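You operate a simulated robot arm through the tools that you are given. There is no shell and no other tool. Be economical: measure what you need, move in short steps, check, and stop when the job is done.

You are at the controls of a simulated robot arm. One attempt, no reset.

TASK
Scour the tile scale off with paste on the pink sponge, then rinse the sponge.
Fine: lever to HAND before the tap goes on; rinse under the hand rose, sponge back; tap off, then lever to HEAD. What is to be rubbed or washed off counts as gone when no trace of it is left.

It is judged by the outcome, as a careful person would: the job done as asked, and still so three seconds after it is handed in. It fails if anything else is knocked over, pushed out of place, dropped, spilled or broken.

THE ROBOT
A 6-joint arm with a two-finger parallel gripper, fixed in place. Base frame: the origin is at the foot of the arm, x ahead of it, y to its left, z up. Lengths are in m, angles in rad, forces in N, time in s.
With the tool pointing down near the work surface it reaches from about 0.3 to 0.64 m from the base axis. Its first joint turns from -2.897 to 2.897 rad. Payload 3.91 kg.
The tool frame sits at the grasp point between the pads (the TCP): z along the fingers, y along the line on which they close. The tips reach 0.03 m beyond it. Largest opening 0.11 m; finger width 0.02, thickness 0.01; the body of the gripper, 0.048 by 0.112 m, starts 0.055 m behind the TCP.
Orientation is that of the tool frame in the base frame, as [roll, pitch, yaw] about the fixed x, y, z axes, in that order (R = Rz(yaw) Ry(pitch) Rx(roll)). With the fingers straight down and closing along the base's y, the tool's x points along the base's -x, its y along +y and its z along -z.

THE INTERFACE
- The arm moves only by the tool drive_tool. Its argument "commands" is a list of rows, each a list of 7 numbers: the shift along the tool's x, y, z in m, then the turn, a rotation vector about the tool's x, y, z in rad, then the opening, from 0 (shut) to 1 (fully open). In form: [[x, y, z, rx, ry, rz, gripper], ...]. A call has 1 to 12 rows; each row shifts and turns the commanded pose from where the row before left it, along the tool's axes as they then stand. Rows are played at 5 a second. More than 0.05 m and 0.15 rad between two rows, or a gripper value outside its range, and nothing of the call is played. Where a pose cannot be reached the arm comes as near as it can. A force on the tool above 90 N (or 10 N above the force at the start of the call, whichever is more), or a blocked arm, ends the call early, and 0.2 s more pass. The fingers move at their own pace (about 0.108 m/s each) and stop on an object; they squeeze with about 31 N. The grip force told is the motor's: it shows also when the fingers shut on nothing. Time passes only in rows, and 0.2 s behind the last, so rows that do not move let the fingers close. The reply holds the time, the measured pose of the TCP, the force on the tool along the base axes, the opening and the grip force, in the units named above and with some noise, with the torque about the TCP (base axes, N m) and any sound that the robot's microphone picked up.
- Cameras (640 x 400 px; columns grow to the right, rows downward): "scene" is fixed at [0.0497, -0.4994, 1.646]; the picture's right is [0.28, 0.96, 0.00], its down [-0.91, 0.26, -0.31] and it looks along [-0.29, 0.08, 0.95] (base axes); focal length 214 px, centre (320, 200). "wrist" rides on the gripper at [0.077, 0.007, -0.114] in the tool frame; the picture's right is [-0.09, 1.00, 0.00], its down [-0.80, -0.07, -0.59] and it looks along [-0.59, -0.05, 0.80] (tool axes); focal length 270 px, centre (320, 200). There is no depth. A picture from a camera that has moved, and an enlarged one, comes with that camera's place and axes in the base frame and with its lens.
- capture(camera): a new picture of that camera. It takes no simulated time.
- raise_lower(by): slides the trunk up (or, below 0, down) by that many m; the arm rides with it, the base frame stays. It gives what a move gives, with no picture.
- inspect(camera, box): a new picture of the part [left, top, right, bottom] of that camera's present view, enlarged. It takes no simulated time.
- finish_job(): hands the job in; it is judged then, once.

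Go step by step. Nothing tells you positions but the pictures and the camera data: compare them with the known pose of the tool, close in by small moves and look again before you grip or let go. The budget is 120 turns and 68 pictures, counting those below and the enlarged ones. Unless the task says otherwise, let go and move clear before handing in, and close with one line.

The tools are called as name(argument=value, ...) on one line, values as JSON. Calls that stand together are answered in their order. drive_tool: Moves the arm, as the interface text tells. Its arguments: {"type":"object","properties":{"commands":{"type":"array"}},"required":["commands"]} The other tools are called the same way: raise_lower (by) slides the trunk up or down; capture (camera) takes a picture; inspect (camera, box) takes an enlarged picture of a part of a camera's view; finish_job () hands the job in.

At the start:

```text
time: 0.0
position: [0.2625, -0.2422, 1.3225]
tool_rot: [-3.141, 0.001, -3.141]
force: [-0.5, -1.8, 0.5]
moment: [0.02, -0.04, 0.0]
opening: 0.1097
finger_force: 0.2
trunk travel left (down, up): [-0.45, 0.09]
```

scene: 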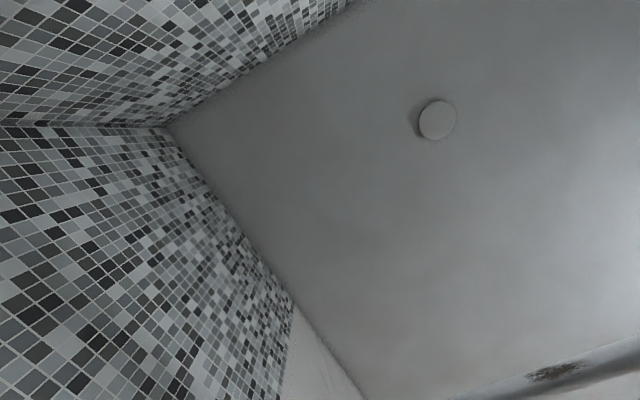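
wrist: 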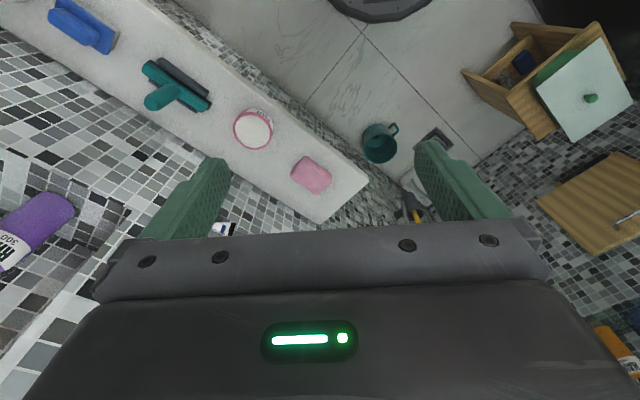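

The scene camera looks up at the ceiling. The wrist camera shows a ledge with a pink sponge, a tub and a squeegee. I'll look closer at the wrist view before moving.

inspect(camera="wrist", box=[0, 0, 400, 250])

inspect(camera="wrist", box=[320, 0, 640, 200])

```text
1.60 times, centred on (200, 125) of wrist
camera zoom: at [0.1876, -0.2359, 1.4372], right [0.09, 1.0, 0.0], down [0.8, -0.07, 0.59], along [0.59, -0.05, -0.8], focal length 432 px, centre (512, 320)
```

zoom: 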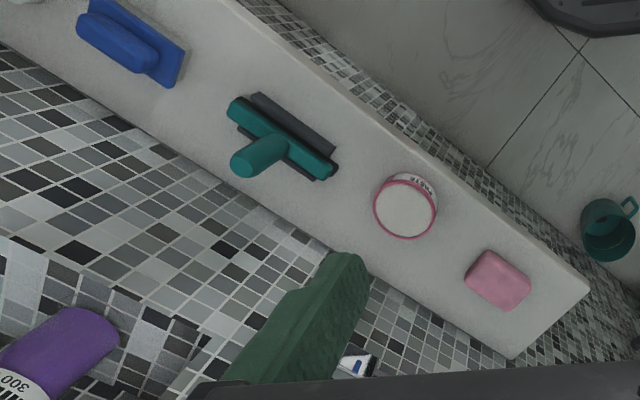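

```text
2.00 times, centred on (480, 100) of wrist
camera zoom: at [0.1876, -0.2359, 1.4372], right [0.09, 1.0, 0.0], down [0.8, -0.07, 0.59], along [0.59, -0.05, -0.8], focal length 541 px, centre (0, 400)
```

zoom: 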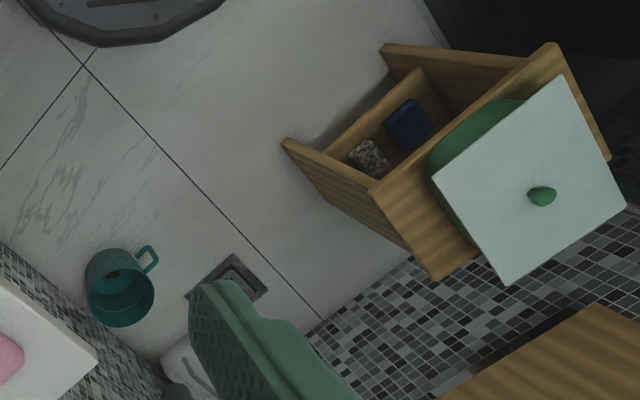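

The walls stand at an angle to the base axes, and the ledge runs along the front-left wall. I'll tilt the tool up to see the walls, tap and lever.

drive_tool(commands=[[0, 0, 0, 0, -0.15, 0, 0.3], [0, 0, 0, 0, -0.15, 0, 0.0], [0, 0, 0, 0, -0.15, 0, 0.0], [0, 0, 0, 0, -0.15, 0, 0.0], [0, 0, 0, 0, -0.1, 0, 0.0]])

capture(camera="wrist")

```text
time: 1.2
position: [0.263, -0.2417, 1.3228]
tool_rot: [-3.139, 0.703, -3.14]
force: [0.1, 0.5, 0.0]
moment: [-0.03, -0.03, 0.01]
opening: 0.0002
finger_force: 30.9
trunk travel left (down, up): [-0.45, 0.09]
```

```text
63 pictures are left
camera wrist: at [0.1315, -0.2358, 1.3612], right [0.07, 1.0, 0.06], down [0.23, -0.07, 0.97], along [0.97, -0.05, -0.23], focal length 270 px, centre (320, 200)
```

wrist: 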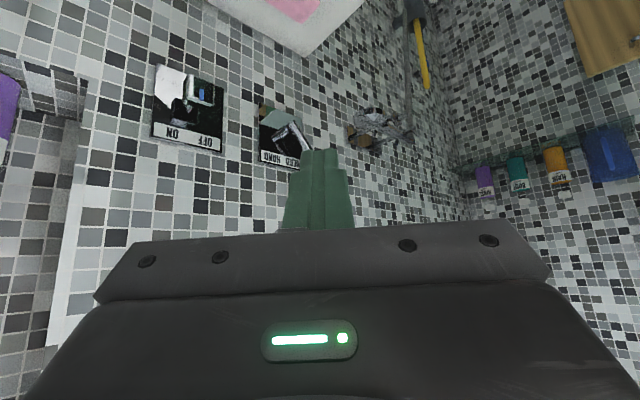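

The front wall holds an ON/OFF tap plate and a HEAD/HAND plate, with something rose-like to their right. I'll enlarge them.

inspect(camera="wrist", box=[140, 50, 300, 150])

inspect(camera="wrist", box=[320, 0, 640, 200])

```text
4.00 times, centred on (220, 100) of wrist
camera zoom: at [0.1315, -0.2358, 1.3612], right [0.07, 1.0, 0.06], down [0.23, -0.07, 0.97], along [0.97, -0.05, -0.23], focal length 1081 px, centre (720, 600)
```

zoom: 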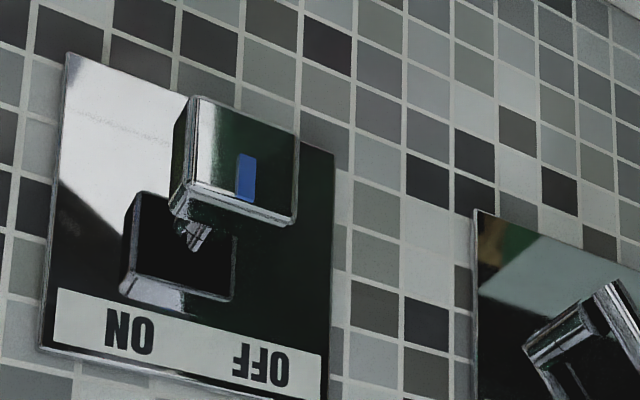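

```text
2.00 times, centred on (480, 100) of wrist
camera zoom: at [0.1315, -0.2358, 1.3612], right [0.07, 1.0, 0.06], down [0.23, -0.07, 0.97], along [0.97, -0.05, -0.23], focal length 541 px, centre (0, 400)
```

zoom: 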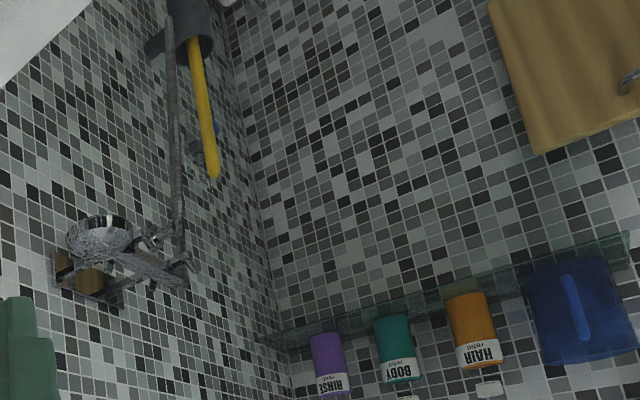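

The panels are clear enough for now. Next I'll yaw the view to the right (-y) to find the scale on the tile.

drive_tool(commands=[[0, 0, 0, 0.0966, 0, 0.1148, 0], [0, 0, 0, 0.0966, 0, 0.1148, 0], [0, 0, 0, 0.0966, 0, 0.1148, 0], [0, 0, 0, 0.0966, 0, 0.1148, 0], [0, 0, 0, 0.0966, 0, 0.1148, 0], [0, 0, 0, 0.0966, 0, 0.1148, 0]])

capture(camera="wrist")

```text
time: 2.6
position: [0.2628, -0.2428, 1.3246]
tool_rot: [-3.141, 0.7, 2.241]
force: [-0.6, -0.3, 0.3]
moment: [0.0, 0.0, 0.03]
opening: 0.0
finger_force: 30.8
trunk travel left (down, up): [-0.45, 0.09]
```

```text
60 pictures are left
camera wrist: at [0.1874, -0.1349, 1.3608], right [0.82, 0.57, 0.06], down [0.09, -0.22, 0.97], along [0.56, -0.79, -0.23], focal length 270 px, centre (320, 200)
```

wrist: 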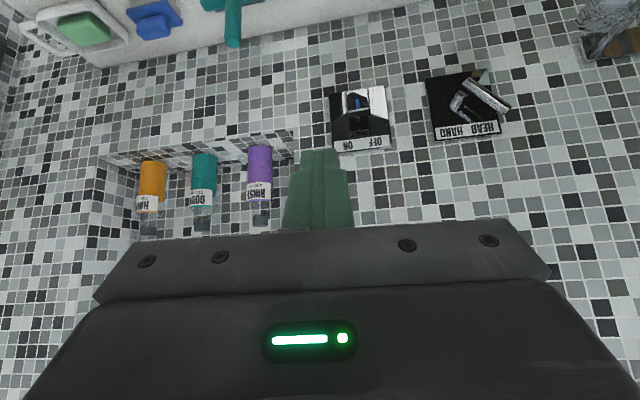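

This is the panel wall, with the niche and the ledge below it; I see no scale here yet. I'll look at the adjacent walls, continuing right.

drive_tool(commands=[[0, 0, 0, 0.0966, 0, 0.1148, 0], [0, 0, 0, 0.0966, 0, 0.1148, 0], [0, 0, 0, 0.0966, 0, 0.1148, 0], [0, 0, 0, 0.0966, 0, 0.1148, 0], [0, 0, 0, 0.0966, 0, 0.1148, 0], [0, 0, 0, 0.0966, 0, 0.1148, 0]])

capture(camera="wrist")

```text
time: 4.0
position: [0.2645, -0.2428, 1.3236]
tool_rot: [-3.14, 0.701, 1.343]
force: [0.0, 1.0, 0.8]
moment: [-0.02, 0.03, 0.0]
opening: 0.0
finger_force: 30.7
trunk travel left (down, up): [-0.45, 0.09]
```

```text
59 pictures are left
camera wrist: at [0.3025, -0.115, 1.3605], right [0.95, -0.29, 0.06], down [-0.12, -0.21, 0.97], along [-0.27, -0.93, -0.23], focal length 270 px, centre (320, 200)
```

wrist: 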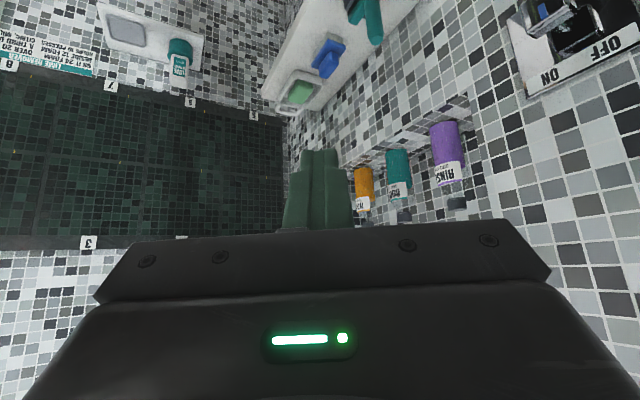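

There's a dark tile field with numbered markers and a notice on the right wall. I'll read it.

inspect(camera="wrist", box=[0, 0, 200, 125])

inspect(camera="wrist", box=[0, 80, 300, 268])

```text
3.20 times, centred on (100, 62) of wrist
camera zoom: at [0.3025, -0.115, 1.3605], right [0.95, -0.29, 0.06], down [-0.12, -0.21, 0.97], along [-0.27, -0.93, -0.23], focal length 865 px, centre (1024, 640)
```

zoom: 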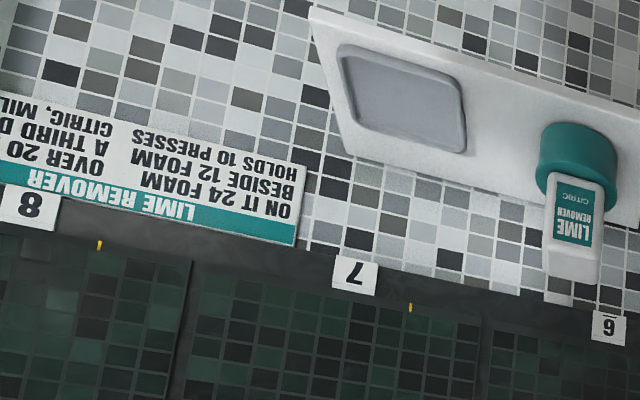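

```text
2.13 times, centred on (150, 174) of wrist
camera zoom: at [0.3025, -0.115, 1.3605], right [0.95, -0.29, 0.06], down [-0.12, -0.21, 0.97], along [-0.27, -0.93, -0.23], focal length 575 px, centre (682, 255)
```

zoom: 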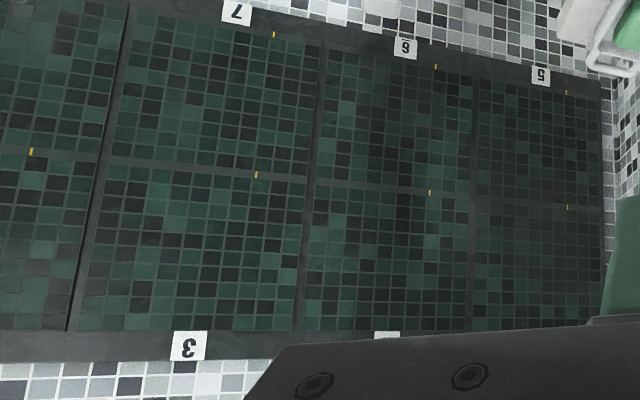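

I need the rest of that wall and card, so I'll continue turning right.

drive_tool(commands=[[0, 0, 0, 0.0966, 0, 0.1148, 0], [0, 0, 0, 0.0966, 0, 0.1148, 0], [0, 0, 0, 0.0966, 0, 0.1148, 0], [0, 0, 0, 0.0966, 0, 0.1148, 0], [0, 0, 0, 0.0966, 0, 0.1148, 0]])

capture(camera="wrist")

```text
time: 5.2
position: [0.2632, -0.2454, 1.3217]
tool_rot: [3.139, 0.697, 0.591]
force: [-0.3, 0.1, 0.6]
moment: [0.01, -0.02, -0.01]
opening: 0.0
finger_force: 31.0
trunk travel left (down, up): [-0.45, 0.09]
```

```text
56 pictures are left
camera wrist: at [0.3777, -0.1764, 1.3588], right [0.5, -0.86, 0.06], down [-0.23, -0.07, 0.97], along [-0.83, -0.5, -0.24], focal length 270 px, centre (320, 200)
```

wrist: 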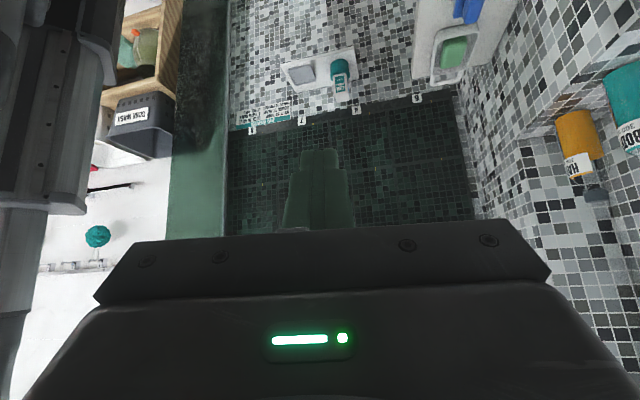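

I'll enlarge the field and the strip to see which of them carries scale.

inspect(camera="wrist", box=[100, 0, 300, 125])

inspect(camera="wrist", box=[220, 80, 380, 180])

```text
3.20 times, centred on (200, 62) of wrist
camera zoom: at [0.3777, -0.1764, 1.3588], right [0.5, -0.86, 0.06], down [-0.23, -0.07, 0.97], along [-0.83, -0.5, -0.24], focal length 865 px, centre (704, 640)
```

zoom: 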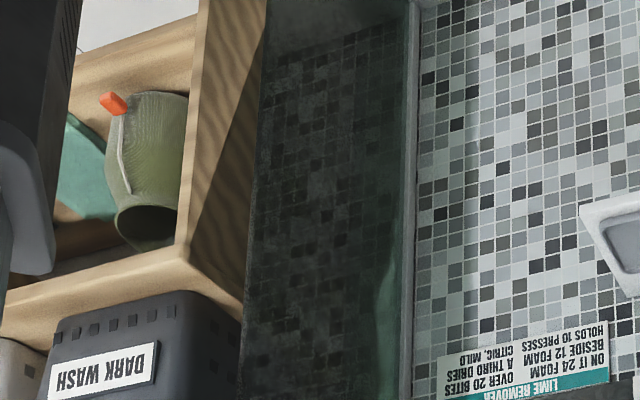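

```text
4.00 times, centred on (300, 130) of wrist
camera zoom: at [0.3777, -0.1764, 1.3588], right [0.5, -0.86, 0.06], down [-0.23, -0.07, 0.97], along [-0.83, -0.5, -0.24], focal length 1081 px, centre (400, 480)
```

zoom: 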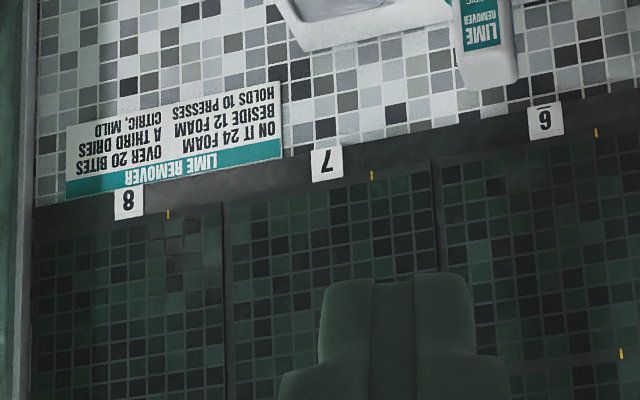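

The pane field belongs to some other job. I'll swing back to look left, at the wall with the hand rose and beyond.

drive_tool(commands=[[0, 0, 0, -0.0966, 0, -0.1148, 0], [0, 0, 0, -0.0966, 0, -0.1148, 0], [0, 0, 0, -0.0966, 0, -0.1148, 0], [0, 0, 0, -0.0966, 0, -0.1148, 0], [0, 0, 0, -0.0966, 0, -0.1148, 0], [0, 0, 0, -0.0966, 0, -0.1148, 0], [0, 0, 0, -0.0966, 0, -0.1148, 0], [0, 0, 0, -0.0966, 0, -0.1148, 0], [0, 0, 0, -0.0966, 0, -0.1148, 0], [0, 0, 0, -0.0966, 0, -0.1148, 0], [0, 0, 0, -0.0966, 0, -0.1148, 0], [0, 0, 0, -0.0966, 0, -0.1148, 0]])

drive_tool(commands=[[0, 0, 0, -0.0966, 0, -0.1148, 0], [0, 0, 0, -0.0966, 0, -0.1148, 0], [0, 0, 0, -0.0966, 0, -0.1148, 0], [0, 0, 0, -0.0966, 0, -0.1148, 0], [0, 0, 0, -0.0966, 0, -0.1148, 0], [0, 0, 0, -0.0966, 0, -0.1148, 0], [0, 0, 0, -0.0966, 0, -0.1148, 0], [0, 0, 0, -0.0966, 0, -0.1148, 0], [0, 0, 0, -0.0966, 0, -0.1148, 0]])

capture(camera="wrist")

```text
time: 7.8
position: [0.2624, -0.2405, 1.325]
tool_rot: [3.139, 0.703, 2.393]
force: [-1.3, -0.3, 0.6]
moment: [0.01, 0.04, -0.02]
opening: 0.0
finger_force: 30.7
trunk travel left (down, up): [-0.45, 0.09]
```

```text
time: 9.8
position: [0.2628, -0.2431, 1.3211]
tool_rot: [-3.141, 0.7, -2.539]
force: [-1.2, -0.3, 0.0]
moment: [-0.01, 0.01, 0.01]
opening: 0.0002
finger_force: 31.1
trunk travel left (down, up): [-0.45, 0.09]
```

```text
53 pictures are left
camera wrist: at [0.1515, -0.3126, 1.3599], right [-0.51, 0.86, 0.06], down [0.23, 0.07, 0.97], along [0.83, 0.51, -0.23], focal length 270 px, centre (320, 200)
```

wrist: 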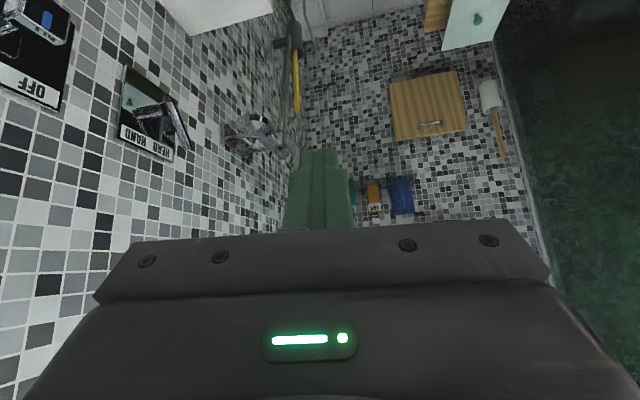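

I see no scale here. I'll face the panel wall and tilt higher to see its upper part.

drive_tool(commands=[[0, 0, 0, 0.0966, 0, 0.1148, 0], [0, 0, 0, 0.0966, 0, 0.1148, 0], [0, 0, 0, 0.0966, 0, 0.1148, 0], [0, 0, 0, 0.0966, 0, 0.1148, 0], [0, 0, 0, 0.0966, 0, 0.1148, 0], [0, 0, 0, 0.0966, 0, 0.1148, 0], [0, 0, 0, 0.0966, 0, 0.1148, 0], [0, 0, 0, 0, -0.15, 0, 0], [0, 0, 0, 0, -0.15, 0, 0], [0, 0, 0, 0, -0.15, 0, 0], [0, 0, 0, 0, -0.15, 0, 0]])

capture(camera="wrist")

```text
time: 12.2
position: [0.265, -0.242, 1.3225]
tool_rot: [-3.141, 1.3, 2.694]
force: [0.9, 0.1, -0.4]
moment: [-0.04, 0.01, -0.01]
opening: 0.0003
finger_force: 31.1
trunk travel left (down, up): [-0.45, 0.09]
```

```text
52 pictures are left
camera wrist: at [0.1503, -0.1794, 1.2789], right [0.45, 0.89, 0.08], down [-0.35, 0.09, 0.93], along [0.82, -0.45, 0.36], focal length 270 px, centre (320, 200)
```

wrist: 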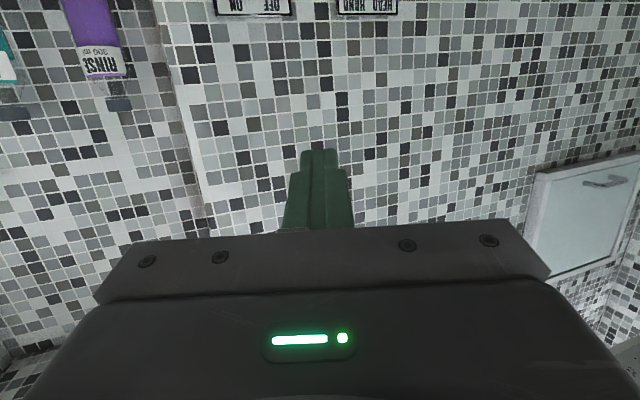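

I see nothing on the upper wall either. Scale may be faint among the pale mosaic, so I'll go back to the lower tilt and enlarge the wall between ledge and plates.

drive_tool(commands=[[0, 0, 0, 0, 0.15, 0, 0], [0, 0, 0, 0, 0.15, 0, 0], [0, 0, 0, 0, 0.15, 0, 0], [0, 0, 0, 0, 0.15, 0, 0], [0, 0, 0, 0, 0.15, 0, 0], [0, 0, 0, 0, 0.15, 0, 0]])

inspect(camera="wrist", box=[0, 0, 320, 200])

inspect(camera="wrist", box=[320, 0, 640, 200])

```text
time: 13.6
position: [0.2639, -0.2432, 1.3226]
tool_rot: [3.14, 0.396, 2.691]
force: [-0.1, -0.5, -0.1]
moment: [0.0, 0.01, -0.01]
opening: 0.0001
finger_force: 31.2
trunk travel left (down, up): [-0.45, 0.09]
```

```text
2.00 times, centred on (160, 100) of wrist
camera zoom: at [0.1641, -0.1865, 1.3981], right [0.51, 0.86, 0.03], down [0.43, -0.29, 0.86], along [0.75, -0.42, -0.51], focal length 541 px, centre (640, 400)
```

zoom: 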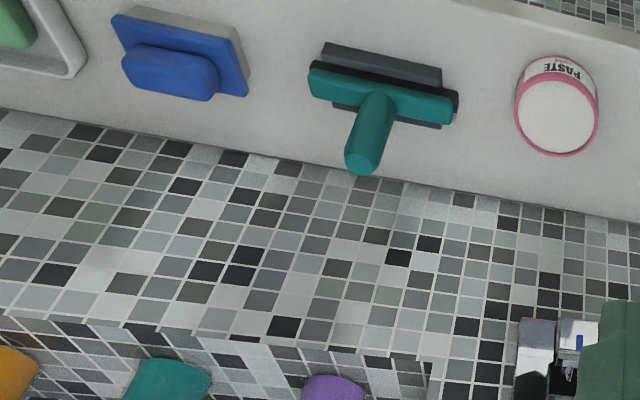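

```text
2.00 times, centred on (480, 100) of wrist
camera zoom: at [0.1641, -0.1865, 1.3981], right [0.51, 0.86, 0.03], down [0.43, -0.29, 0.86], along [0.75, -0.42, -0.51], focal length 541 px, centre (0, 400)
```

zoom: 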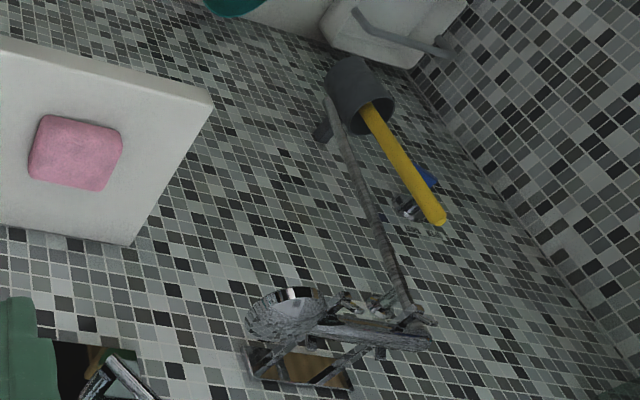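

Two spots look odd: a hazy patch on the wall just above the squeegee, and a blotch near a small valve on the rose side. I'll zoom in on both.

inspect(camera="wrist", box=[150, 75, 270, 150])

inspect(camera="wrist", box=[480, 75, 600, 150])

```text
5.33 times, centred on (210, 112) of wrist
camera zoom: at [0.1641, -0.1865, 1.3981], right [0.51, 0.86, 0.03], down [0.43, -0.29, 0.86], along [0.75, -0.42, -0.51], focal length 1442 px, centre (907, 667)
```

zoom: 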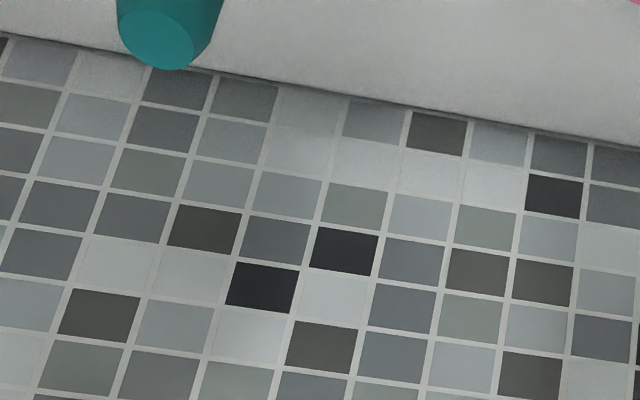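

```text
5.33 times, centred on (540, 112) of wrist
camera zoom: at [0.1641, -0.1865, 1.3981], right [0.51, 0.86, 0.03], down [0.43, -0.29, 0.86], along [0.75, -0.42, -0.51], focal length 1442 px, centre (-853, 667)
```

zoom: 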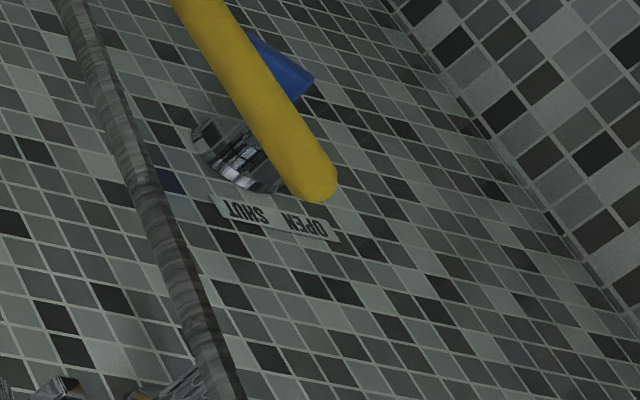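

No scale yet, though there's a stop valve marked OPEN/SHUT. I'll look steeply down at the bench top, its tiled front and the floor.

drive_tool(commands=[[0, 0, 0, 0, 0.15, 0, 0], [0, 0, 0, 0, 0.15, 0, 0], [0, 0, 0, 0, 0.15, 0, 0], [0, 0, 0, 0, 0.15, 0, 0], [0, 0, 0, 0, 0.1, 0, 0]])

capture(camera="wrist")

```text
time: 14.8
position: [0.2616, -0.2471, 1.2778]
tool_rot: [-3.14, -0.297, 2.691]
force: [0.4, -0.4, 0.5]
moment: [-0.01, 0.0, 0.01]
opening: 0.0
finger_force: 31.4
out of reach, approached as far as the arm can: row 4, 5
trunk travel left (down, up): [-0.45, 0.09]
```

```text
47 pictures are left
camera wrist: at [0.2294, -0.2233, 1.411], right [0.51, 0.86, -0.03], down [0.82, -0.47, 0.33], along [0.27, -0.19, -0.94], focal length 270 px, centre (320, 200)
```

wrist: 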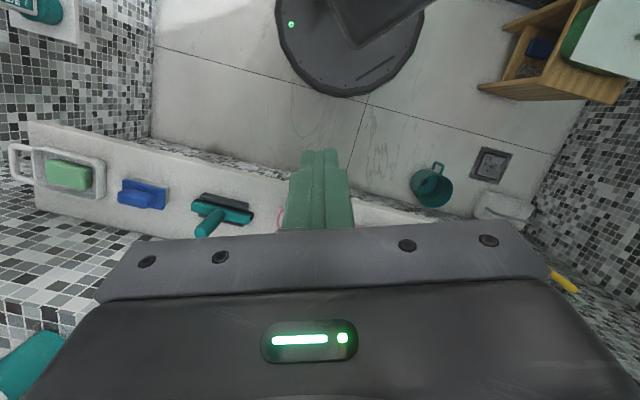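

The wall below the ledge's front edge is still unseen. I'll level the view again, lower the trunk and look at that face.

drive_tool(commands=[[0, 0, 0, 0, -0.15, 0, 0], [0, 0, 0, 0, -0.15, 0, 0], [0, 0, 0, 0, -0.15, 0, 0], [0, 0, 0, 0, -0.15, 0, 0], [0, 0, 0, 0, -0.1, 0, 0], [0, 0, 0, 0.0584, 0, 0.138, 0], [0, 0, 0, 0.0584, 0, 0.138, 0], [0, 0, 0, 0, -0.15, 0, 0], [0, 0, 0, 0, -0.15, 0, 0]])

raise_lower(by=-0.3)

capture(camera="wrist")

```text
time: 16.8
position: [0.2582, -0.2449, 1.2813]
tool_rot: [3.138, 0.706, 2.391]
force: [0.6, 0.2, -0.1]
moment: [0.03, -0.05, -0.01]
opening: 0.0
finger_force: 30.5
trunk travel left (down, up): [-0.45, 0.09]
```

```text
time: 19.8
position: [0.2578, -0.2498, 0.9786]
tool_rot: [-3.14, 0.694, 2.382]
force: [-0.4, 0.1, 1.1]
moment: [0.04, -0.01, 0.02]
opening: 0.0
finger_force: 31.1
trunk travel left (down, up): [-0.15, 0.39]
```

```text
46 pictures are left
camera wrist: at [0.1682, -0.154, 1.0158], right [0.74, 0.68, 0.06], down [0.12, -0.21, 0.97], along [0.67, -0.71, -0.24], focal length 270 px, centre (320, 200)
```

wrist: 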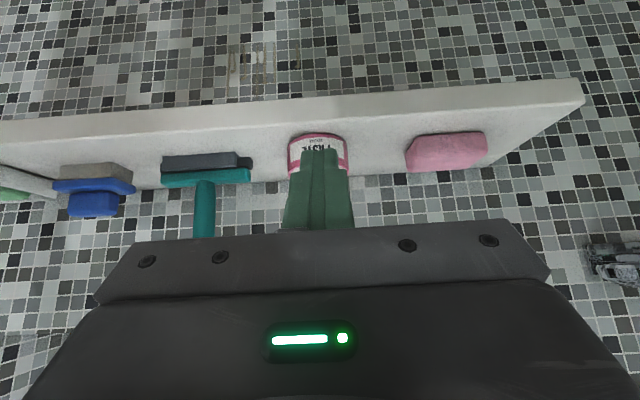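

Brownish scale streaks are visible on the tiled face below the ledge, under the squeegee and paste. I'll zoom in.

inspect(camera="wrist", box=[190, 10, 350, 110])

inspect(camera="wrist", box=[260, 110, 500, 260])

```text
4.00 times, centred on (270, 60) of wrist
camera zoom: at [0.1682, -0.154, 1.0158], right [0.74, 0.68, 0.06], down [0.12, -0.21, 0.97], along [0.67, -0.71, -0.24], focal length 1081 px, centre (520, 760)
```

zoom: 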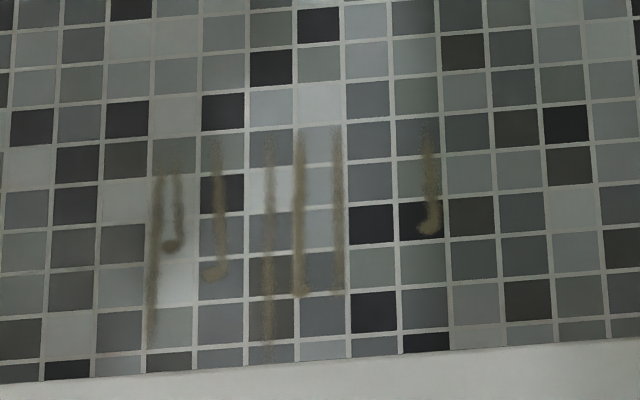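

```text
2.67 times, centred on (380, 185) of wrist
camera zoom: at [0.1682, -0.154, 1.0158], right [0.74, 0.68, 0.06], down [0.12, -0.21, 0.97], along [0.67, -0.71, -0.24], focal length 721 px, centre (160, 240)
```

zoom: 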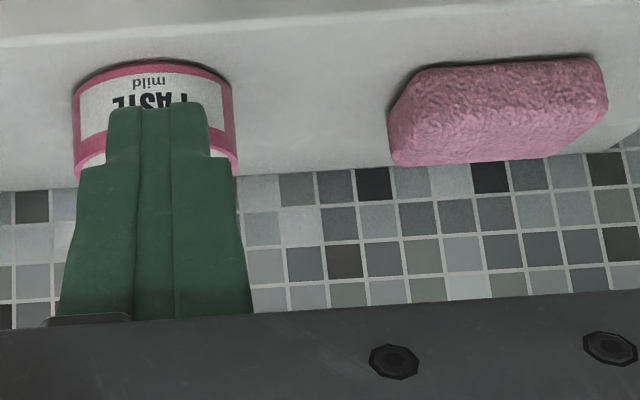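

The scale sits on the wall under the ledge, at roughly z 0.56–0.70 and 0.2 m behind the ledge's front edge. Before picking anything up I'll look at the tap and lever closely, so I'm raising and shifting sideways.

raise_lower(by=0.24)

drive_tool(commands=[[0, -0.04, 0, 0, 0, 0, 0], [0, -0.04, 0, 0, 0, 0, 0], [0, -0.04, 0, 0, 0, 0, 0]])

inspect(camera="wrist", box=[320, 0, 640, 200])

```text
time: 22.3
position: [0.2599, -0.2471, 1.2205]
tool_rot: [3.141, 0.701, 2.393]
force: [-0.6, 0.2, -1.1]
moment: [-0.02, 0.0, 0.04]
opening: 0.0
finger_force: 30.5
trunk travel left (down, up): [-0.39, 0.15]
```

```text
time: 23.1
position: [0.1779, -0.335, 1.218]
tool_rot: [3.14, 0.7, 2.391]
force: [0.3, 0.0, -0.7]
moment: [-0.03, 0.01, 0.0]
opening: 0.0002
finger_force: 31.1
trunk travel left (down, up): [-0.39, 0.15]
```

```text
2.00 times, centred on (480, 100) of wrist
camera zoom: at [0.0858, -0.2394, 1.2553], right [0.73, 0.68, 0.06], down [0.12, -0.21, 0.97], along [0.68, -0.7, -0.23], focal length 541 px, centre (0, 400)
```

zoom: 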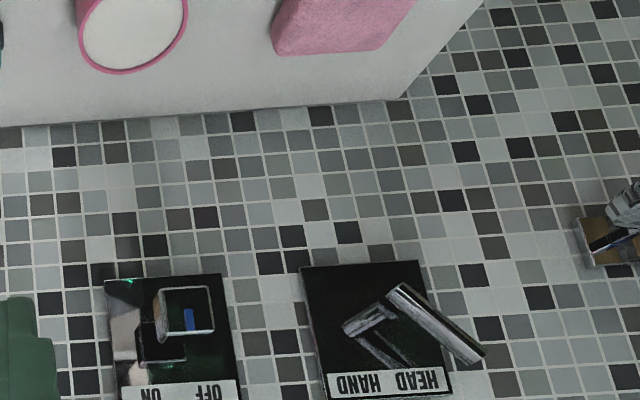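

In upright terms HEAD is on the upper left and HAND on the upper right, and the handle points to HEAD. OFF is on the left and ON on the right. I'll move closer for a sharper look at both.

drive_tool(commands=[[-0.038, 0, 0.032, 0, 0, 0, 0], [-0.038, 0, 0.032, 0, 0, 0, 0], [-0.038, 0, 0.032, 0, 0, 0, 0]])

inspect(camera="wrist", box=[360, 20, 640, 195])

```text
time: 23.9
position: [0.2886, -0.4339, 1.2176]
tool_rot: [3.141, 0.699, 2.393]
force: [0.3, 0.6, -0.5]
moment: [0.02, 0.01, -0.01]
opening: 0.0002
finger_force: 31.1
trunk travel left (down, up): [-0.39, 0.15]
```

```text
2.29 times, centred on (500, 108) of wrist
camera zoom: at [0.1959, -0.3388, 1.2568], right [0.73, 0.68, 0.06], down [0.12, -0.21, 0.97], along [0.68, -0.7, -0.23], focal length 618 px, centre (-91, 411)
```

zoom: 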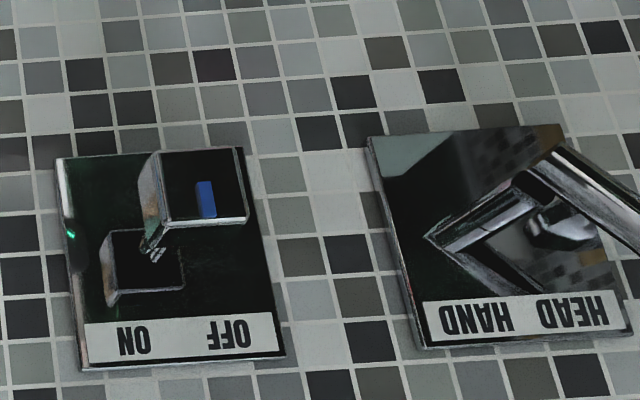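

I can't tell yet whether the tap block turns or slides, because the chrome plate mirrors it. I'll view from the other side for parallax.

drive_tool(commands=[[0, 0.05, 0, 0, 0, 0, 0], [0, 0.05, 0, 0, 0, 0, 0], [0, 0.05, 0, 0, 0, 0, 0], [0, 0.05, 0, 0, 0, 0, 0]])

inspect(camera="wrist", box=[180, 20, 460, 195])

```text
time: 24.9
position: [0.4245, -0.2886, 1.2193]
tool_rot: [3.141, 0.7, 2.391]
force: [-0.5, -0.1, 0.2]
moment: [0.01, -0.01, 0.02]
opening: 0.0
finger_force: 31.3
trunk travel left (down, up): [-0.39, 0.15]
```

```text
2.29 times, centred on (320, 108) of wrist
camera zoom: at [0.3334, -0.1947, 1.257], right [0.73, 0.68, 0.06], down [0.12, -0.21, 0.97], along [0.67, -0.7, -0.23], focal length 618 px, centre (320, 411)
```

zoom: 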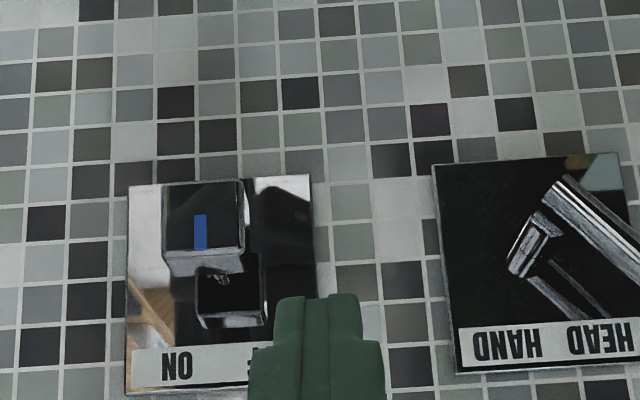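

The tap block is square, stands on a thin stem, and carries a centred blue mark. Now I'll take a full view of the HEAD/HAND lever from further left.

drive_tool(commands=[[0, 0.05, 0, 0, 0, 0, 0], [0, 0.05, 0, 0, 0, 0, 0], [0, 0.05, 0, 0, 0, 0, 0]])

capture(camera="wrist")

inspect(camera="wrist", box=[180, 20, 460, 195])

```text
time: 25.7
position: [0.5271, -0.1794, 1.2212]
tool_rot: [-3.14, 0.697, 2.392]
force: [1.1, 0.2, 0.1]
moment: [0.01, 0.01, -0.05]
opening: 0.0
finger_force: 30.6
trunk travel left (down, up): [-0.39, 0.15]
```

```text
40 pictures are left
camera wrist: at [0.4356, -0.084, 1.2586], right [0.73, 0.68, 0.06], down [0.12, -0.21, 0.97], along [0.67, -0.7, -0.23], focal length 270 px, centre (320, 200)
```

wrist: 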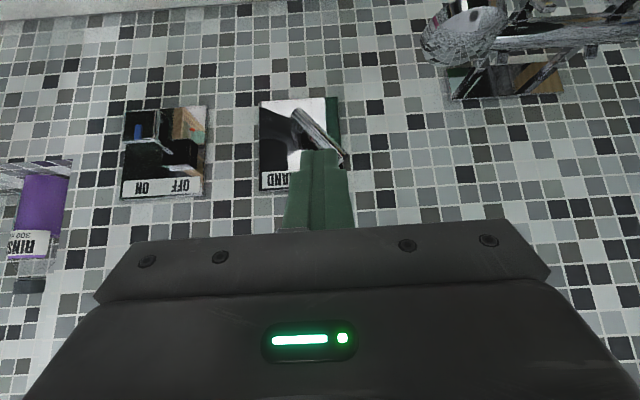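

```text
2.29 times, centred on (320, 108) of wrist
camera zoom: at [0.4356, -0.084, 1.2586], right [0.73, 0.68, 0.06], down [0.12, -0.21, 0.97], along [0.67, -0.7, -0.23], focal length 618 px, centre (320, 411)
```

zoom: 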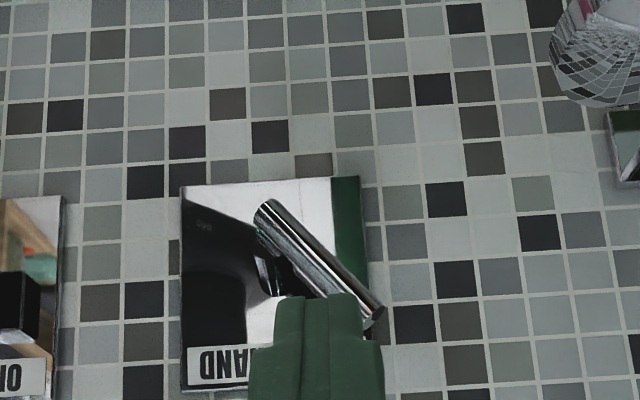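

The lever bar pivots near u≈0.20, z≈1.08 and points about 45° to HEAD, standing some 3 cm off the wall. I'll level the tool and bring the closed fingers to the lower-left side of the bar.

drive_tool(commands=[[0, 0, 0, 0, -0.125, 0, 0], [0, 0, 0, 0, -0.125, 0, 0], [0, 0, 0, 0, -0.125, 0, 0], [0, 0, 0, 0, -0.125, 0, 0], [0.0198, 0.011, 0.0326, 0, 0, 0, 0], [0.0198, 0.011, 0.0326, 0, 0, 0, 0], [0.0198, 0.011, 0.0326, 0, 0, 0, 0], [0.0198, 0.011, 0.0326, 0, 0, 0, 0]])

capture(camera="wrist")

```text
time: 27.5
position: [0.6237, -0.2109, 1.0971]
tool_rot: [3.139, 1.2, 2.39]
force: [-0.1, 0.2, -0.8]
moment: [0.01, 0.01, -0.01]
opening: 0.0002
finger_force: 31.4
trunk travel left (down, up): [-0.39, 0.15]
```

```text
38 pictures are left
camera wrist: at [0.5307, -0.1144, 1.0667], right [0.7, 0.71, 0.08], down [-0.24, 0.13, 0.96], along [0.67, -0.7, 0.26], focal length 270 px, centre (320, 200)
```

wrist: 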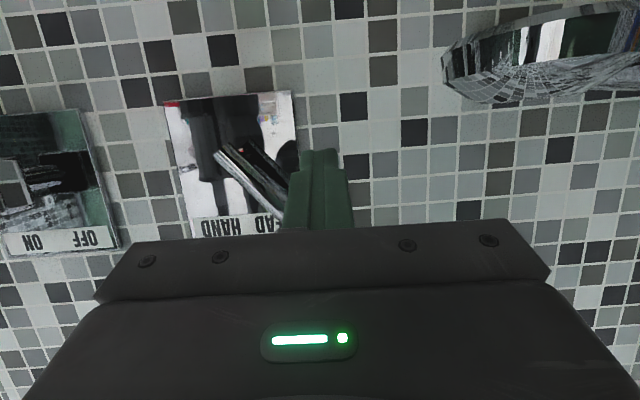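

The fingers are where planned. I'll advance beside the bar and sweep it over the top to HAND.

drive_tool(commands=[[-0.016, 0, 0.041, 0, 0, 0, 0], [-0.0186, -0.021, -0.0072, 0, 0, 0, 0], [-0.0163, -0.013, -0.0063, 0, 0, 0, 0], [-0.0103, -0.0175, -0.004, 0, 0, 0, 0], [-0.0037, -0.02, -0.0014, 0, 0, 0, 0], [0.0028, -0.0204, 0.0011, 0, 0, 0, 0], [0.0037, -0.0095, 0.0014, 0, 0, 0, 0]])

capture(camera="wrist")

```text
time: 29.1
position: [0.5927, -0.3053, 1.1498]
tool_rot: [-3.131, 1.206, 2.413]
force: [39.1, 25.5, 26.2]
moment: [-0.14, -1.06, 1.22]
opening: 0.0
finger_force: 31.1
trunk travel left (down, up): [-0.39, 0.15]
```

```text
37 pictures are left
camera wrist: at [0.4992, -0.2107, 1.1171], right [0.69, 0.71, 0.08], down [-0.24, 0.13, 0.96], along [0.68, -0.69, 0.27], focal length 270 px, centre (320, 200)
```

wrist: 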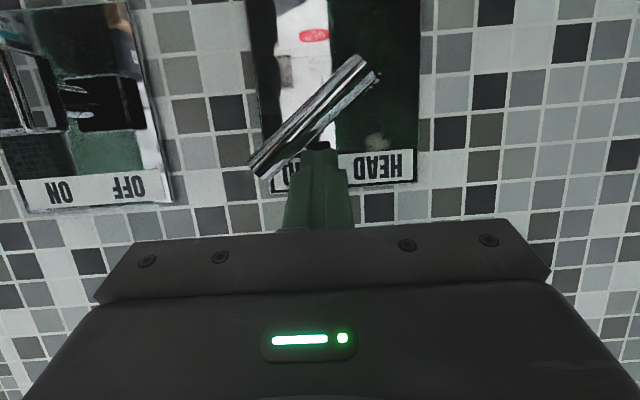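

The lever is now at HAND, against its stop. I'll back off, then look at the tap block from this angle.

drive_tool(commands=[[0, 0.015, 0, 0, 0, 0, 0], [0.0145, 0, -0.0373, 0, 0, 0, 0], [0.0145, 0, -0.0373, 0, 0, 0, 0], [0, -0.04, 0, 0, 0, 0, 0]])

inspect(camera="wrist", box=[40, 60, 328, 240])

```text
time: 30.1
position: [0.5095, -0.2775, 1.1454]
tool_rot: [3.139, 1.197, 2.391]
force: [-0.2, 0.1, 0.0]
moment: [-0.03, 0.01, 0.0]
opening: 0.0001
finger_force: 30.7
trunk travel left (down, up): [-0.39, 0.15]
```

```text
2.22 times, centred on (184, 150) of wrist
camera zoom: at [0.4164, -0.1822, 1.1151], right [0.7, 0.71, 0.08], down [-0.24, 0.13, 0.96], along [0.67, -0.7, 0.26], focal length 601 px, centre (622, 311)
```

zoom: 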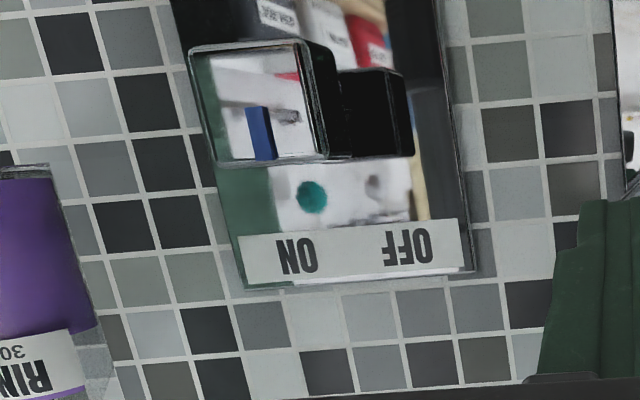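

The tap block's front is about 4.5 cm off the wall, at u≈0.02, z≈1.09. I'll level the tool completely, align with it with fingers open, and check.

drive_tool(commands=[[0, 0, 0, 0, -0.1243, 0, 0], [0, 0, 0, 0, -0.1243, 0, 0], [0, 0, 0, 0, -0.1243, 0, 0], [0.0183, -0.0425, 0, 0, 0, 0, 0.3], [0.0183, -0.0425, 0, 0, 0, 0, 0.7], [0.0183, -0.0425, 0, 0, 0, 0, 0.7]])

capture(camera="wrist")

```text
time: 31.5
position: [0.5172, -0.2636, 1.1421]
tool_rot: [-1.897, 1.57, -2.653]
force: [-0.4, 0.8, 0.2]
moment: [-0.02, -0.01, 0.02]
opening: 0.0768
finger_force: 0.1
out of reach, approached as far as the arm can: row 3, 4, 5, 6
trunk travel left (down, up): [-0.39, 0.15]
```

```text
35 pictures are left
camera wrist: at [0.4393, -0.1802, 1.0642], right [0.68, 0.72, 0.09], down [-0.48, 0.36, 0.8], along [0.55, -0.59, 0.59], focal length 270 px, centre (320, 200)
```

wrist: 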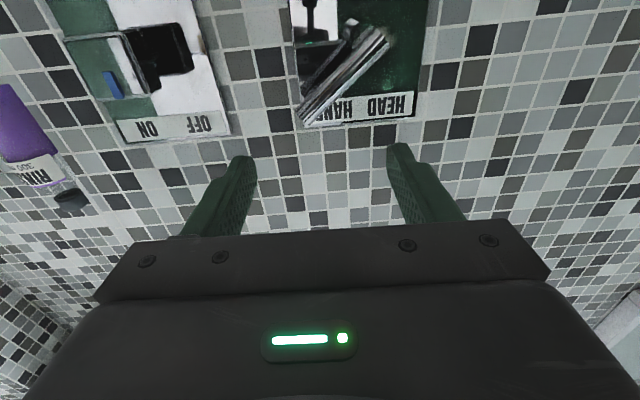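

Full level isn't reachable here, so I'll ease the tilt back a bit and check where the arm goes.

drive_tool(commands=[[0, 0, 0, 0, 0.12, 0, 0.7], [0, 0, 0, 0, 0.1, 0, 0.7]])

```text
time: 32.1
position: [0.5174, -0.2637, 1.142]
tool_rot: [-3.14, 1.351, 2.395]
force: [0.1, 0.3, 0.6]
moment: [0.0, 0.01, 0.03]
opening: 0.0771
finger_force: 0.0
trunk travel left (down, up): [-0.39, 0.15]
```

Now I'll slide sideways and down to line up with the tap block.

drive_tool(commands=[[0.012, -0.0358, 0.0027, 0, 0, 0, 0.7], [0.012, -0.0358, 0.0027, 0, 0, 0, 0.7], [0.012, -0.0358, 0.0027, 0, 0, 0, 0.7], [0.012, -0.0358, 0.0027, 0, 0, 0, 0.7]])

capture(camera="wrist")

```text
time: 33.1
position: [0.5009, -0.282, 1.1347]
tool_rot: [-3.138, 1.351, 2.393]
force: [0.7, -0.2, 0.0]
moment: [0.02, 0.0, -0.01]
opening: 0.077
finger_force: 0.1
out of reach, approached as far as the arm can: row 1, 2, 3, 4
trunk travel left (down, up): [-0.39, 0.15]
```

```text
34 pictures are left
camera wrist: at [0.4131, -0.1886, 1.0837], right [0.69, 0.71, 0.09], down [-0.34, 0.23, 0.91], along [0.63, -0.66, 0.4], focal length 270 px, centre (320, 200)
```

wrist: 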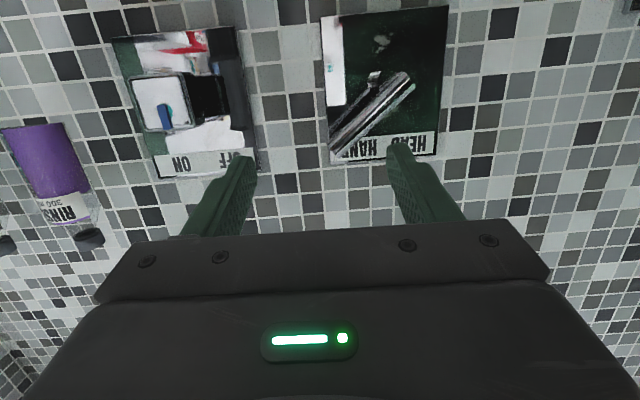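

The wrist is near its limit because the arm is mounted too high for this. I'll raise the tool and lower the trunk to put the tap relatively higher.

drive_tool(commands=[[-0.0366, 0, -0.0082, 0, 0, 0, 0.7], [-0.0366, 0, -0.0082, 0, 0, 0, 0.7], [-0.0366, 0, -0.0082, 0, 0, 0, 0.7], [-0.0366, 0, -0.0082, 0, 0, 0, 0.7], [-0.0366, 0, -0.0082, 0, 0, 0, 0.7]])

raise_lower(by=-0.2)

drive_tool(commands=[[0, -0.04, 0, 0, 0, 0, 0.7], [0, -0.04, 0, 0, 0, 0, 0.7], [0, -0.04, 0, 0, 0, 0, 0.7]])

```text
time: 34.3
position: [0.5013, -0.2838, 1.323]
tool_rot: [3.14, 1.352, 2.392]
force: [-0.7, 0.5, 0.6]
moment: [0.03, 0.0, 0.01]
opening: 0.077
finger_force: 0.1
trunk travel left (down, up): [-0.39, 0.15]
```

```text
time: 36.5
position: [0.5026, -0.2847, 1.1232]
tool_rot: [-3.141, 1.352, 2.394]
force: [-0.2, 0.2, 0.6]
moment: [-0.01, 0.0, -0.04]
opening: 0.0768
finger_force: 0.1
trunk travel left (down, up): [-0.19, 0.35]
```

```text
time: 37.3
position: [0.4192, -0.3724, 1.1233]
tool_rot: [-3.139, 1.353, 2.394]
force: [0.8, -0.1, 0.9]
moment: [0.0, -0.02, 0.0]
opening: 0.0771
finger_force: 0.0
trunk travel left (down, up): [-0.19, 0.35]
```

That works. I'll level fully and line up with the block.

drive_tool(commands=[[0, 0, 0, 0, -0.11, 0, 0.7], [0, 0, 0, 0, -0.107, 0, 0.7], [0.033, 0.0034, 0, 0, 0, 0, 0.7]])

capture(camera="wrist")

```text
time: 38.1
position: [0.4176, -0.3731, 1.1145]
tool_rot: [-3.132, 1.39, 2.388]
force: [-0.8, 0.4, 1.0]
moment: [0.0, -0.01, 0.02]
opening: 0.0767
finger_force: 0.0
out of reach, approached as far as the arm can: row 1, 2, 3
trunk travel left (down, up): [-0.19, 0.35]
```

```text
33 pictures are left
camera wrist: at [0.3304, -0.2819, 1.0596], right [0.7, 0.71, 0.08], down [-0.37, 0.25, 0.9], along [0.61, -0.66, 0.44], focal length 270 px, centre (320, 200)
```

wrist: 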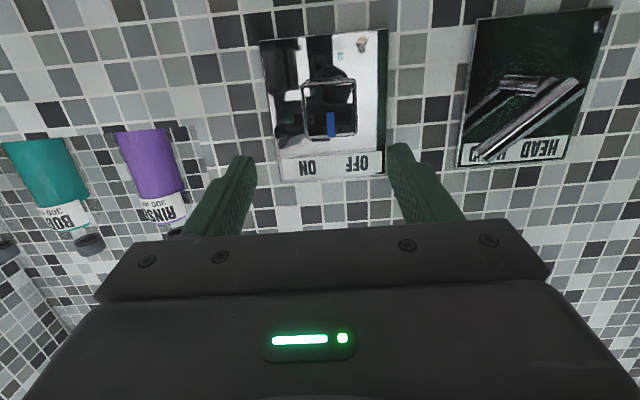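

I'll use more trunk descent to allow full level.

drive_tool(commands=[[-0.04, 0, -0.0074, 0, 0, 0, 0.7], [-0.04, 0, -0.0074, 0, 0, 0, 0.7], [-0.04, 0, -0.0074, 0, 0, 0, 0.7], [-0.04, 0, -0.0074, 0, 0, 0, 0.7]])

raise_lower(by=-0.17)

drive_tool(commands=[[0, 0, 0, 0, -0.09, 0, 0.7], [0, 0, 0, 0, -0.09, 0, 0.7]])

```text
time: 39.1
position: [0.4147, -0.3719, 1.2783]
tool_rot: [-3.131, 1.389, 2.388]
force: [-0.1, -0.3, 0.1]
moment: [0.02, -0.01, 0.0]
opening: 0.0771
finger_force: 0.0
trunk travel left (down, up): [-0.19, 0.35]
```

```text
time: 41.0
position: [0.4157, -0.3704, 1.1074]
tool_rot: [-3.129, 1.392, 2.389]
force: [0.2, -0.3, 0.3]
moment: [0.01, -0.02, 0.02]
opening: 0.0773
finger_force: 0.1
trunk travel left (down, up): [-0.02, 0.52]
```

```text
time: 41.6
position: [0.416, -0.3697, 1.1082]
tool_rot: [-1.404, 1.568, -2.166]
force: [-0.1, 0.4, 0.4]
moment: [-0.02, 0.01, 0.0]
opening: 0.0772
finger_force: 0.0
trunk travel left (down, up): [-0.02, 0.52]
```

The tool is level now. I'll align and advance halfway, then check.

drive_tool(commands=[[0.018, 0.0037, 0.01, 0, 0, 0, 0.7], [0, 0, 0.04, 0, 0, 0, 0.7]])

capture(camera="wrist")

```text
time: 42.2
position: [0.4537, -0.4026, 1.0923]
tool_rot: [-0.923, 1.568, -1.686]
force: [-0.5, 0.8, 0.6]
moment: [0.01, -0.01, 0.01]
opening: 0.0773
finger_force: 0.1
trunk travel left (down, up): [-0.02, 0.52]
```

```text
32 pictures are left
camera wrist: at [0.3764, -0.3187, 1.0148], right [0.69, 0.72, 0.09], down [-0.48, 0.36, 0.8], along [0.54, -0.59, 0.59], focal length 270 px, centre (320, 200)
```

wrist: 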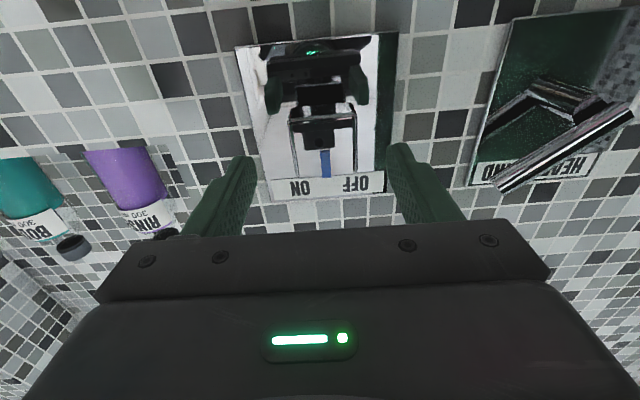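

The block is centred to within a few millimetres. I'll nudge down, advance and close on it.

drive_tool(commands=[[0.008, 0.002, 0, 0, 0, 0, 0.7], [0, 0, 0.025, 0, 0, 0, 0.7], [0, 0, 0.013, 0, 0, 0, 0.7], [0, 0, 0, 0, 0, 0, 0], [0, 0, 0, 0, 0, 0, 0], [0, 0, 0, 0, 0, 0, 0]])

capture(camera="wrist")

```text
time: 43.6
position: [0.4833, -0.4259, 1.0825]
tool_rot: [-1.61, 1.568, -2.374]
force: [14.8, 8.8, 0.1]
moment: [0.32, 0.17, -0.33]
opening: 0.042
finger_force: 44.4
trunk travel left (down, up): [-0.02, 0.52]
```

```text
31 pictures are left
camera wrist: at [0.4056, -0.3431, 1.0046], right [0.69, 0.72, 0.08], down [-0.48, 0.36, 0.8], along [0.55, -0.59, 0.59], focal length 270 px, centre (320, 200)
```

wrist: 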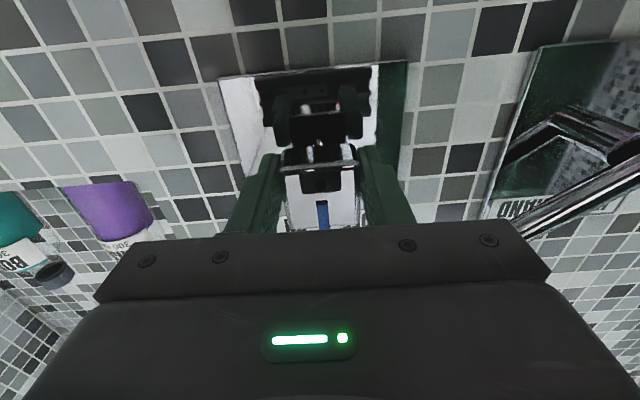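

It's gripped, with a knob width of about 42 mm. I'll test a gentle clockwise turn.

drive_tool(commands=[[0, 0, 0, 0, 0, 0.1, 0], [0, 0, 0, 0, 0, 0.1, 0], [0, 0, 0, 0, 0, 0.1, 0]])

capture(camera="wrist")

```text
time: 44.4
position: [0.4854, -0.4254, 1.0821]
tool_rot: [1.569, 1.275, 0.806]
force: [21.6, 15.0, -0.4]
moment: [-0.74, -0.44, -0.76]
opening: 0.0423
finger_force: 44.9
trunk travel left (down, up): [-0.02, 0.52]
```

```text
30 pictures are left
camera wrist: at [0.4228, -0.3253, 1.0102], right [0.64, 0.67, 0.38], down [-0.64, 0.19, 0.75], along [0.43, -0.72, 0.55], focal length 270 px, centre (320, 200)
```

wrist: 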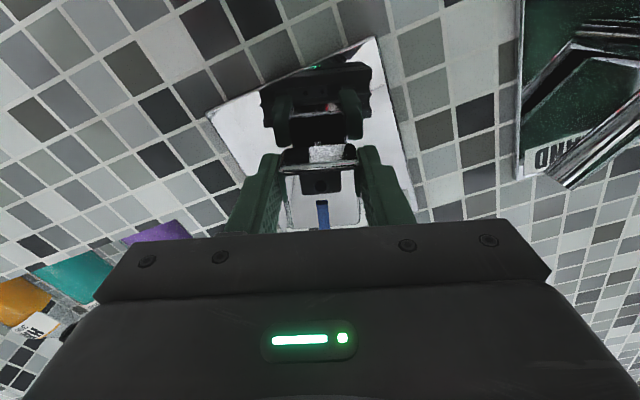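

The block turns with the fingers at low torque, so it's a rotary tap. I'll continue turning toward ON and watch for a stop or sound.

drive_tool(commands=[[0, 0, 0, 0, 0, 0.12, 0], [0, 0, 0, 0, 0, 0.12, 0], [0, 0, 0, 0, 0, 0.12, 0], [0, 0, 0, 0, 0, 0.12, 0], [0, 0, 0, 0, 0, 0.12, 0]])

```text
time: 45.6
position: [0.4875, -0.4224, 1.0849]
tool_rot: [1.563, 0.674, 0.805]
force: [47.8, 19.0, 28.8]
moment: [0.09, 0.67, -0.74]
opening: 0.0423
finger_force: 45.0
trunk travel left (down, up): [-0.02, 0.52]
```

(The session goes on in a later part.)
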